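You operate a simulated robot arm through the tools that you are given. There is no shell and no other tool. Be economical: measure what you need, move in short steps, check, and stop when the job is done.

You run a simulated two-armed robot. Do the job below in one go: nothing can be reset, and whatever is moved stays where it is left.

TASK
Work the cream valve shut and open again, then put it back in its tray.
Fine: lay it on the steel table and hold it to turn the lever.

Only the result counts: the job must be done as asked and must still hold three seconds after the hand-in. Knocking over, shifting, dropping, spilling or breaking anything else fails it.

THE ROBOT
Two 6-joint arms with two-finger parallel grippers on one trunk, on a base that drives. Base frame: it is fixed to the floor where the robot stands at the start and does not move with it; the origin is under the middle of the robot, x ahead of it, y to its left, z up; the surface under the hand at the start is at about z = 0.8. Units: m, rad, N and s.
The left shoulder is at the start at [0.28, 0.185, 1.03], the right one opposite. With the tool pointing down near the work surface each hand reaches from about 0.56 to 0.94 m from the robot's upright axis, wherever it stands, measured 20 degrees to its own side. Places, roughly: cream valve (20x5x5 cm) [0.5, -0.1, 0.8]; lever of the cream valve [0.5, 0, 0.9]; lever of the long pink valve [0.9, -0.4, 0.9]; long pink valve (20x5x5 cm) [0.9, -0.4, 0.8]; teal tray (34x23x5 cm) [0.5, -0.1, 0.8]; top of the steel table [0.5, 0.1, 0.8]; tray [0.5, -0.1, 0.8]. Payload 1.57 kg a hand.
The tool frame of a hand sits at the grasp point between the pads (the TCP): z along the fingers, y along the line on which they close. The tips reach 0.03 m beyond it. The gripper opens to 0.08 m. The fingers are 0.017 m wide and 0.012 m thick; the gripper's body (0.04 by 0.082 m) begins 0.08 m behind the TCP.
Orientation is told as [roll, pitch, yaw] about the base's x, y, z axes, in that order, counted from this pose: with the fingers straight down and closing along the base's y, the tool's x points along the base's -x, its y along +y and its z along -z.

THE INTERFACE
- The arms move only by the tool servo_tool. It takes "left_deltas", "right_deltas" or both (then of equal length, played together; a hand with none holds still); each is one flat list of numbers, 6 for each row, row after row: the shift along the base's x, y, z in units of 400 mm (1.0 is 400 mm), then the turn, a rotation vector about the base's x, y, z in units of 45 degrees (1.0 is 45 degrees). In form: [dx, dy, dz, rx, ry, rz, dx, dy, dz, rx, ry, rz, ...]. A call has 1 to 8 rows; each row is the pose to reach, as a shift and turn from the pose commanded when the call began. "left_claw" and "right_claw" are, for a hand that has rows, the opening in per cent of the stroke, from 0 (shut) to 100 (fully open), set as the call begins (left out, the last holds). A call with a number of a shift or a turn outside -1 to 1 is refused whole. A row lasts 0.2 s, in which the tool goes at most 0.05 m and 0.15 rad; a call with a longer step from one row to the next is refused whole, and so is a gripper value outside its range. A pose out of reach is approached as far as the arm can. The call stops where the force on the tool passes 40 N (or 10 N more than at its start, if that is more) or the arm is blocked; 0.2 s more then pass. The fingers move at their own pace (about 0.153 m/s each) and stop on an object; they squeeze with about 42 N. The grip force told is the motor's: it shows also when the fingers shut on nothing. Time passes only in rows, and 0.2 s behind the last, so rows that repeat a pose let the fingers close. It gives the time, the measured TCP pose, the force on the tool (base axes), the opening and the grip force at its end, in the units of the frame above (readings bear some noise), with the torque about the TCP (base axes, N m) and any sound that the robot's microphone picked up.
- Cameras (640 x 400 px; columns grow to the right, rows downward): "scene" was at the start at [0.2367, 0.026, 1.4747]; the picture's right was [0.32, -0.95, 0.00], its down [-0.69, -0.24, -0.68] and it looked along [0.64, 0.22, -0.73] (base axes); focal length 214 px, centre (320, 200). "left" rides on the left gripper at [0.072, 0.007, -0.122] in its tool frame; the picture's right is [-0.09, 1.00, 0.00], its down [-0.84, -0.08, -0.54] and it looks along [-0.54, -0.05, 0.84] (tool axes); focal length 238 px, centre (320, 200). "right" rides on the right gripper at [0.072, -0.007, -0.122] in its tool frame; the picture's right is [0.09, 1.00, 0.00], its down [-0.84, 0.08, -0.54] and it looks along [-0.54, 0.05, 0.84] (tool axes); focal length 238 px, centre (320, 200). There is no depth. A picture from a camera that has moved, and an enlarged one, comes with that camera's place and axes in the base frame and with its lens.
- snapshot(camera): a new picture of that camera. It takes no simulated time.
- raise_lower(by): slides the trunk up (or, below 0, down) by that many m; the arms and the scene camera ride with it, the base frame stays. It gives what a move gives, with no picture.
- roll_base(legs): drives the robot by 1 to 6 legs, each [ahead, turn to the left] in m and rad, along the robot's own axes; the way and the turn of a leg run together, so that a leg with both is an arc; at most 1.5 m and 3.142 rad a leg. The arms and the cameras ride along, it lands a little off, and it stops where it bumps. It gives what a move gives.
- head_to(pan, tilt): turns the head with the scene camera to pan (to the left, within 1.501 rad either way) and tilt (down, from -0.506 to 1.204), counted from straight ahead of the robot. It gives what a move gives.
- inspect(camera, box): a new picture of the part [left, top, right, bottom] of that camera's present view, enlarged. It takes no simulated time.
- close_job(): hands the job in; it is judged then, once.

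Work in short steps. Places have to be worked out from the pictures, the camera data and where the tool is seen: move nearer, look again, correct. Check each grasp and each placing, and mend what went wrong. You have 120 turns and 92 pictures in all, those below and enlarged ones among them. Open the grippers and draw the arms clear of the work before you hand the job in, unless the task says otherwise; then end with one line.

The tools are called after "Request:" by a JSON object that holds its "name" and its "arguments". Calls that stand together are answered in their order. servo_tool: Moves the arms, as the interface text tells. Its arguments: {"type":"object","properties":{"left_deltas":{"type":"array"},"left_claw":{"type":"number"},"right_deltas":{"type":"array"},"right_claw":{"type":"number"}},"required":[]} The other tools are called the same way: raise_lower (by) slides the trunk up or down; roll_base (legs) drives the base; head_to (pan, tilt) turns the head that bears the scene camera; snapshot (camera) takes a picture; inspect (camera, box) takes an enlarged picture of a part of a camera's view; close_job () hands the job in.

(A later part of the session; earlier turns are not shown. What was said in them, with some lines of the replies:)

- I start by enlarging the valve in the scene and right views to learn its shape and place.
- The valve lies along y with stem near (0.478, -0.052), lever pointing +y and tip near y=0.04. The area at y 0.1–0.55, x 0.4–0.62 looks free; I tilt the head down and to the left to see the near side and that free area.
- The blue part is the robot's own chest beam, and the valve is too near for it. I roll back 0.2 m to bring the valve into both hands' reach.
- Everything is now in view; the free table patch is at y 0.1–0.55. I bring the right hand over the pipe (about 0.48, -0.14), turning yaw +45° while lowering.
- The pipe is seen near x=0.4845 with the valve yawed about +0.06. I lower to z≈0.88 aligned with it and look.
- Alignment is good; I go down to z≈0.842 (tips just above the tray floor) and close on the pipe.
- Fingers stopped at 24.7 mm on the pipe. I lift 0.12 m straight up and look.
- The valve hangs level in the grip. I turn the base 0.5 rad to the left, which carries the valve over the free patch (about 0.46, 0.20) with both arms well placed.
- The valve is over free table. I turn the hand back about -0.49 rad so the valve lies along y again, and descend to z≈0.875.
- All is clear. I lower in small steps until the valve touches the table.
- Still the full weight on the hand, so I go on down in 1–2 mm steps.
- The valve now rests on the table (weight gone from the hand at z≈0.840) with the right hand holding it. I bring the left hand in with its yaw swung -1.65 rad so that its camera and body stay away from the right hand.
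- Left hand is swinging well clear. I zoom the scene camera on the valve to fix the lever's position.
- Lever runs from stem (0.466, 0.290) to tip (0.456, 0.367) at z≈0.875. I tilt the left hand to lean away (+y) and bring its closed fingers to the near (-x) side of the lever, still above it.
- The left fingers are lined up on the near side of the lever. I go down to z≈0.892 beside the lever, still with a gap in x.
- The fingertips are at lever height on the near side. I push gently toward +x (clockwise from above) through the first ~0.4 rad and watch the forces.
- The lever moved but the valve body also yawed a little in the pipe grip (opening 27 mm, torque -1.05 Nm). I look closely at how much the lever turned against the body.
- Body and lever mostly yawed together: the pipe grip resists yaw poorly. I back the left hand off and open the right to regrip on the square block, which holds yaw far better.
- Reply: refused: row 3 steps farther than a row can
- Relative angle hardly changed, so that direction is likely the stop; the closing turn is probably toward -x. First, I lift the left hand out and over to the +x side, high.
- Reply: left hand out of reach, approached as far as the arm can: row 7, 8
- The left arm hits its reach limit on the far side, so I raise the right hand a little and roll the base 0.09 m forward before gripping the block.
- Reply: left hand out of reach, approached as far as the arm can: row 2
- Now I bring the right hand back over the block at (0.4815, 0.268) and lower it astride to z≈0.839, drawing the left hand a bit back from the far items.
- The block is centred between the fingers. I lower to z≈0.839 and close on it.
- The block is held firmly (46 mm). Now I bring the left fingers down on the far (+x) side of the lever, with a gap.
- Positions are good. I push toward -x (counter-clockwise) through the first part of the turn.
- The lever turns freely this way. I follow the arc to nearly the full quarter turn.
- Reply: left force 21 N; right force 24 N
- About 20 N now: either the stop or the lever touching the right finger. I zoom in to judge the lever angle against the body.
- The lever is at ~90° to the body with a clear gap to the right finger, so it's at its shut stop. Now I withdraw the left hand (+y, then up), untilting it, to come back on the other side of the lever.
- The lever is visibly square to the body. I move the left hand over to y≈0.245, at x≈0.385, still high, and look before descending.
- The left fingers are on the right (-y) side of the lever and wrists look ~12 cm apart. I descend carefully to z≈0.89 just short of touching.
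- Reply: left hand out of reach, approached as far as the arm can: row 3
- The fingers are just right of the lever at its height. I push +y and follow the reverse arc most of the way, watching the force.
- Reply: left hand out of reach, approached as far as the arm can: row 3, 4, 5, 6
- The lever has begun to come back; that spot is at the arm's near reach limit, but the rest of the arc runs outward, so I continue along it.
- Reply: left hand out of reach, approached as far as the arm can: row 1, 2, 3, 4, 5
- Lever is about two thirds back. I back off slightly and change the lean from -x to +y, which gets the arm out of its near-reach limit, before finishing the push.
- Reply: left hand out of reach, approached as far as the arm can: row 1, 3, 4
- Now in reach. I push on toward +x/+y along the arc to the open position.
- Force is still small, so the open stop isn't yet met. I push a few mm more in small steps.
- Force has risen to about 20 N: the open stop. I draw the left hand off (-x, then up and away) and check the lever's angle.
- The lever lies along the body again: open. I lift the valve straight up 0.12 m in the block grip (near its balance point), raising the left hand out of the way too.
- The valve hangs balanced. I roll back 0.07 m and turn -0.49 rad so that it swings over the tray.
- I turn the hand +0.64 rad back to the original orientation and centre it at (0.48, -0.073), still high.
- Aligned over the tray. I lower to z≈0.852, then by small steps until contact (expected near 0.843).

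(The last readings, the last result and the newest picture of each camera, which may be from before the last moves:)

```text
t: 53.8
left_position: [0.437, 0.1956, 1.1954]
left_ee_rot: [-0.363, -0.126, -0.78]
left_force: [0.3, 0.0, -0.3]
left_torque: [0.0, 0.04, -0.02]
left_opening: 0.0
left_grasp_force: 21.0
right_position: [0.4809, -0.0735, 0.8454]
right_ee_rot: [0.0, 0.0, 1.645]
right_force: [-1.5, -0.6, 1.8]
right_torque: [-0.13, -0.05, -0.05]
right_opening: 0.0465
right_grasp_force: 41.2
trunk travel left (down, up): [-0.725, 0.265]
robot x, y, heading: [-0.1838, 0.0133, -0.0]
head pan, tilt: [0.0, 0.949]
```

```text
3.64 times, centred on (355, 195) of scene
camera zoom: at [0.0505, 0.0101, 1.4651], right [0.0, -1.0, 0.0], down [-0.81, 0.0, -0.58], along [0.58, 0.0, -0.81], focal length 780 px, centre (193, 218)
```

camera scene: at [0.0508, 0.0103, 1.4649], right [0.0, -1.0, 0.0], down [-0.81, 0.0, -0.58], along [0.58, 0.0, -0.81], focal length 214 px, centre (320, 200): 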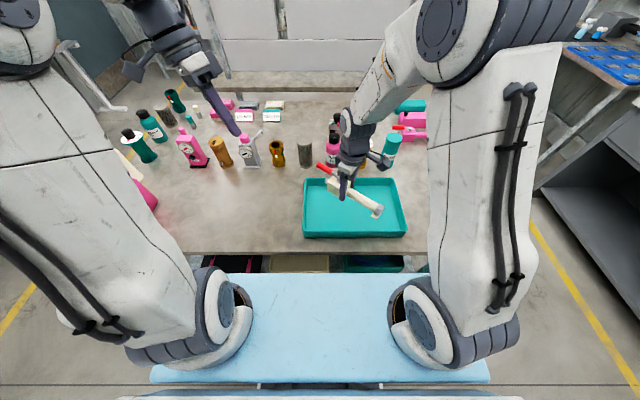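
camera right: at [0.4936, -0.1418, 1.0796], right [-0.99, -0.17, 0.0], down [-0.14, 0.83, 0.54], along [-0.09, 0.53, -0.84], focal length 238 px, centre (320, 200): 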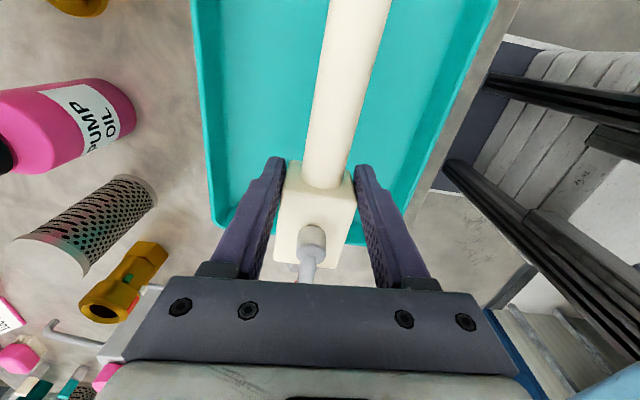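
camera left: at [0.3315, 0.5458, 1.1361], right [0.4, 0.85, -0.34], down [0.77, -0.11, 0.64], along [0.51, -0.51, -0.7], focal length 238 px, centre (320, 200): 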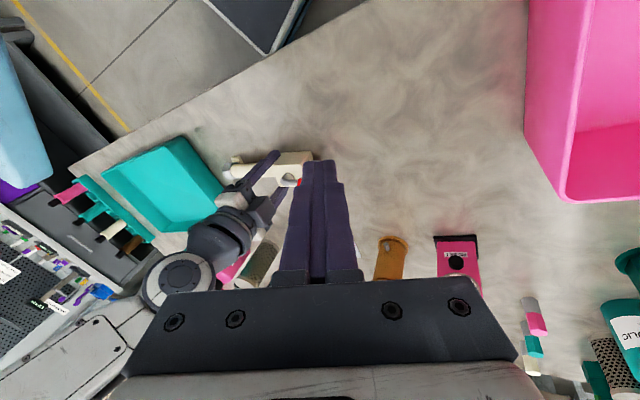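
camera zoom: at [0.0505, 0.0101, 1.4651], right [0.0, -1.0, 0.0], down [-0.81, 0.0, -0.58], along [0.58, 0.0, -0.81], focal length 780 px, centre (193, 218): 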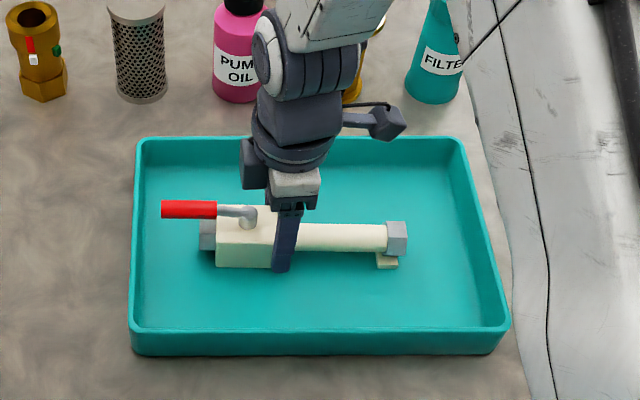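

The valve is down on the tray floor (force reversed). I open the gripper and rise straight up.

Request:
{"name": "servo_tool", "arguments": {"right_deltas": [0, 0, 0, 0, 0, 0, 0, 0, 0, 0, 0, 0], "right_claw": 100}}

Request:
{"name": "servo_tool", "arguments": {"right_deltas": [0, 0, 0.05, 0, 0, 0, 0, 0, 0.15, 0, 0, 0, 0, 0, 0.27, 0, 0, 0, 0, 0, 0.39, 0, 0, 0, 0, 0, 0.5, 0, 0, 0], "left_deltas": [0, 0, 0, 0, 0, 0, 0, 0, 0, 0, 0, 0, 0, 0, 0, 0, 0, 0, 0, 0, 0, 0, 0, 0, 0, 0, 0, 0, 0, 0], "left_claw": 100}}

Request:
{"name": "snapshot", "arguments": {"camera": "right"}}

Request:
{"name": "snapshot", "arguments": {"camera": "scene"}}

```text
t: 54.4
left_position: [0.4369, 0.1942, 1.1949]
left_ee_rot: [-0.361, -0.126, -0.782]
left_force: [0.1, 0.6, -0.6]
left_torque: [-0.03, 0.02, -0.01]
left_opening: 0.0
left_grasp_force: 21.3
right_position: [0.4818, -0.0738, 0.8446]
right_ee_rot: [-0.002, -0.002, 1.647]
right_force: [-0.1, -0.5, -0.7]
right_torque: [-0.02, -0.01, -0.03]
right_opening: 0.08
right_grasp_force: 0.0
trunk travel left (down, up): [-0.725, 0.265]
robot x, y, heading: [-0.1824, 0.0116, 0.003]
head pan, tilt: [0.0, 0.949]
```

```text
t: 55.6
left_position: [0.4373, 0.1942, 1.1943]
left_ee_rot: [-0.361, -0.126, -0.781]
left_force: [0.5, -0.7, 0.5]
left_torque: [0.01, 0.03, 0.02]
left_opening: 0.0803
left_grasp_force: 0.1
right_position: [0.4781, -0.0734, 1.045]
right_ee_rot: [0.002, 0.0, 1.645]
right_force: [0.0, -0.7, -0.2]
right_torque: [0.02, 0.04, 0.01]
right_opening: 0.0801
right_grasp_force: 0.0
trunk travel left (down, up): [-0.725, 0.265]
robot x, y, heading: [-0.1836, 0.01, 0.001]
head pan, tilt: [0.0, 0.949]
```

```text
26 pictures are left
camera right: at [0.4914, -0.1438, 1.1654], right [-0.99, -0.17, 0.0], down [-0.14, 0.83, 0.54], along [-0.09, 0.53, -0.84], focal length 238 px, centre (320, 200)
```

right: 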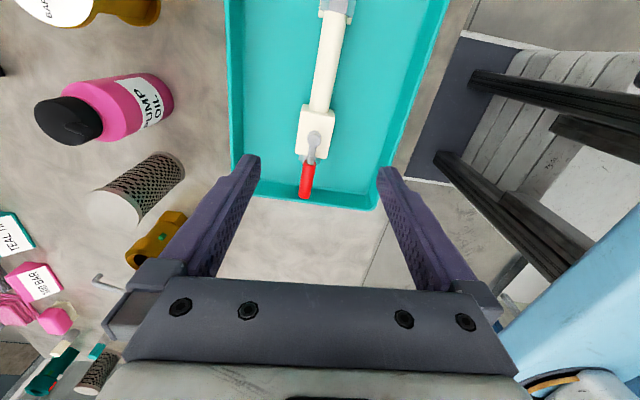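

```text
25 pictures are left
camera scene: at [0.0507, 0.0102, 1.4649], right [0.0, -1.0, 0.0], down [-0.81, 0.0, -0.58], along [0.58, 0.0, -0.81], focal length 214 px, centre (320, 200)
```

scene: 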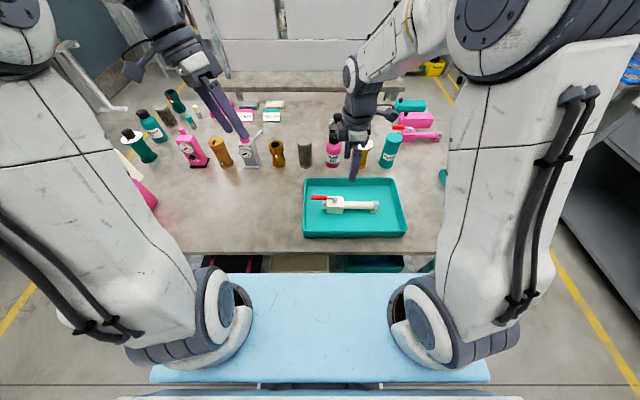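

The valve rests in its tray, lever along the body, everything else in place. I zoom to confirm and draw the right hand further up.

Request:
{"name": "servo_tool", "arguments": {"right_deltas": [0, -0.05, 0.1, 0, 0, 0, 0, -0.1, 0.2, 0, 0, 0, 0, -0.15, 0.3, 0, 0, 0]}}

Request:
{"name": "inspect", "arguments": {"camera": "scene", "box": [290, 165, 420, 245]}}

Request:
{"name": "inspect", "arguments": {"camera": "right", "box": [220, 0, 460, 220]}}

```text
t: 56.4
left_position: [0.436, 0.1947, 1.1942]
left_ee_rot: [-0.36, -0.125, -0.783]
left_force: [0.5, 0.3, -0.9]
left_torque: [0.01, 0.02, 0.0]
left_opening: 0.0801
left_grasp_force: 0.1
right_position: [0.4799, -0.1325, 1.1668]
right_ee_rot: [0.001, -0.001, 1.646]
right_force: [0.2, -0.3, -0.1]
right_torque: [-0.06, 0.0, -0.01]
right_opening: 0.0799
right_grasp_force: 0.1
trunk travel left (down, up): [-0.725, 0.265]
robot x, y, heading: [-0.1788, 0.0095, -0.001]
head pan, tilt: [0.0, 0.949]
```

```text
4.92 times, centred on (355, 205) of scene
camera zoom: at [0.0507, 0.0102, 1.4649], right [0.0, -1.0, 0.0], down [-0.81, 0.0, -0.58], along [0.58, 0.0, -0.81], focal length 1056 px, centre (148, 175)
```

zoom: 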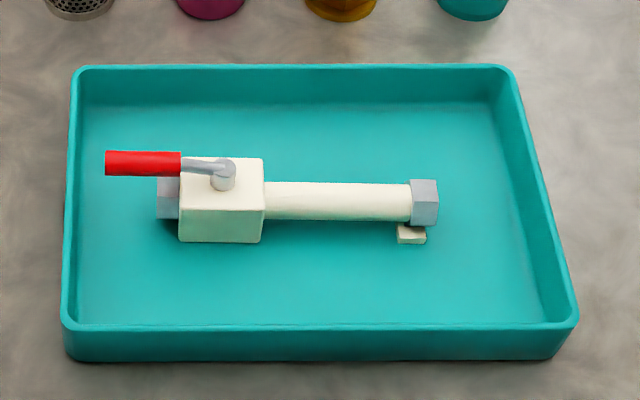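

```text
1.82 times, centred on (340, 110) of right
camera zoom: at [0.4936, -0.203, 1.2874], right [-0.99, -0.17, 0.0], down [-0.14, 0.83, 0.54], along [-0.09, 0.53, -0.84], focal length 433 px, centre (284, 364)
```

zoom: 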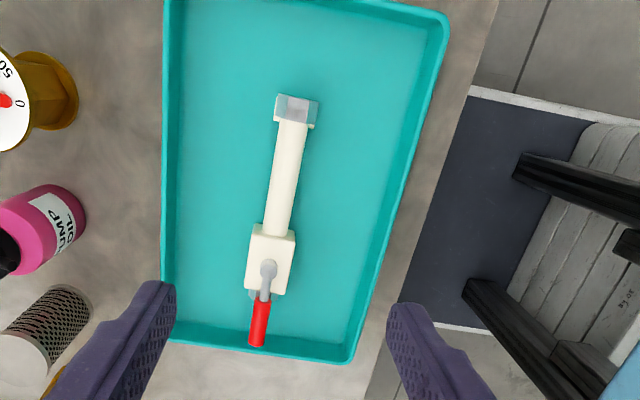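

The valve sits level in its tray with the lever aligned (open), hands open and clear, so I hand the job in.

Request:
{"name": "close_job", "arguments": {}}

```text
The job is handed in.
```

I turned the cream valve's lever to its shut stop and back to its open stop while holding the valve on the steel table. It now lies in its teal tray with the lever open, and both hands are open and clear of it.
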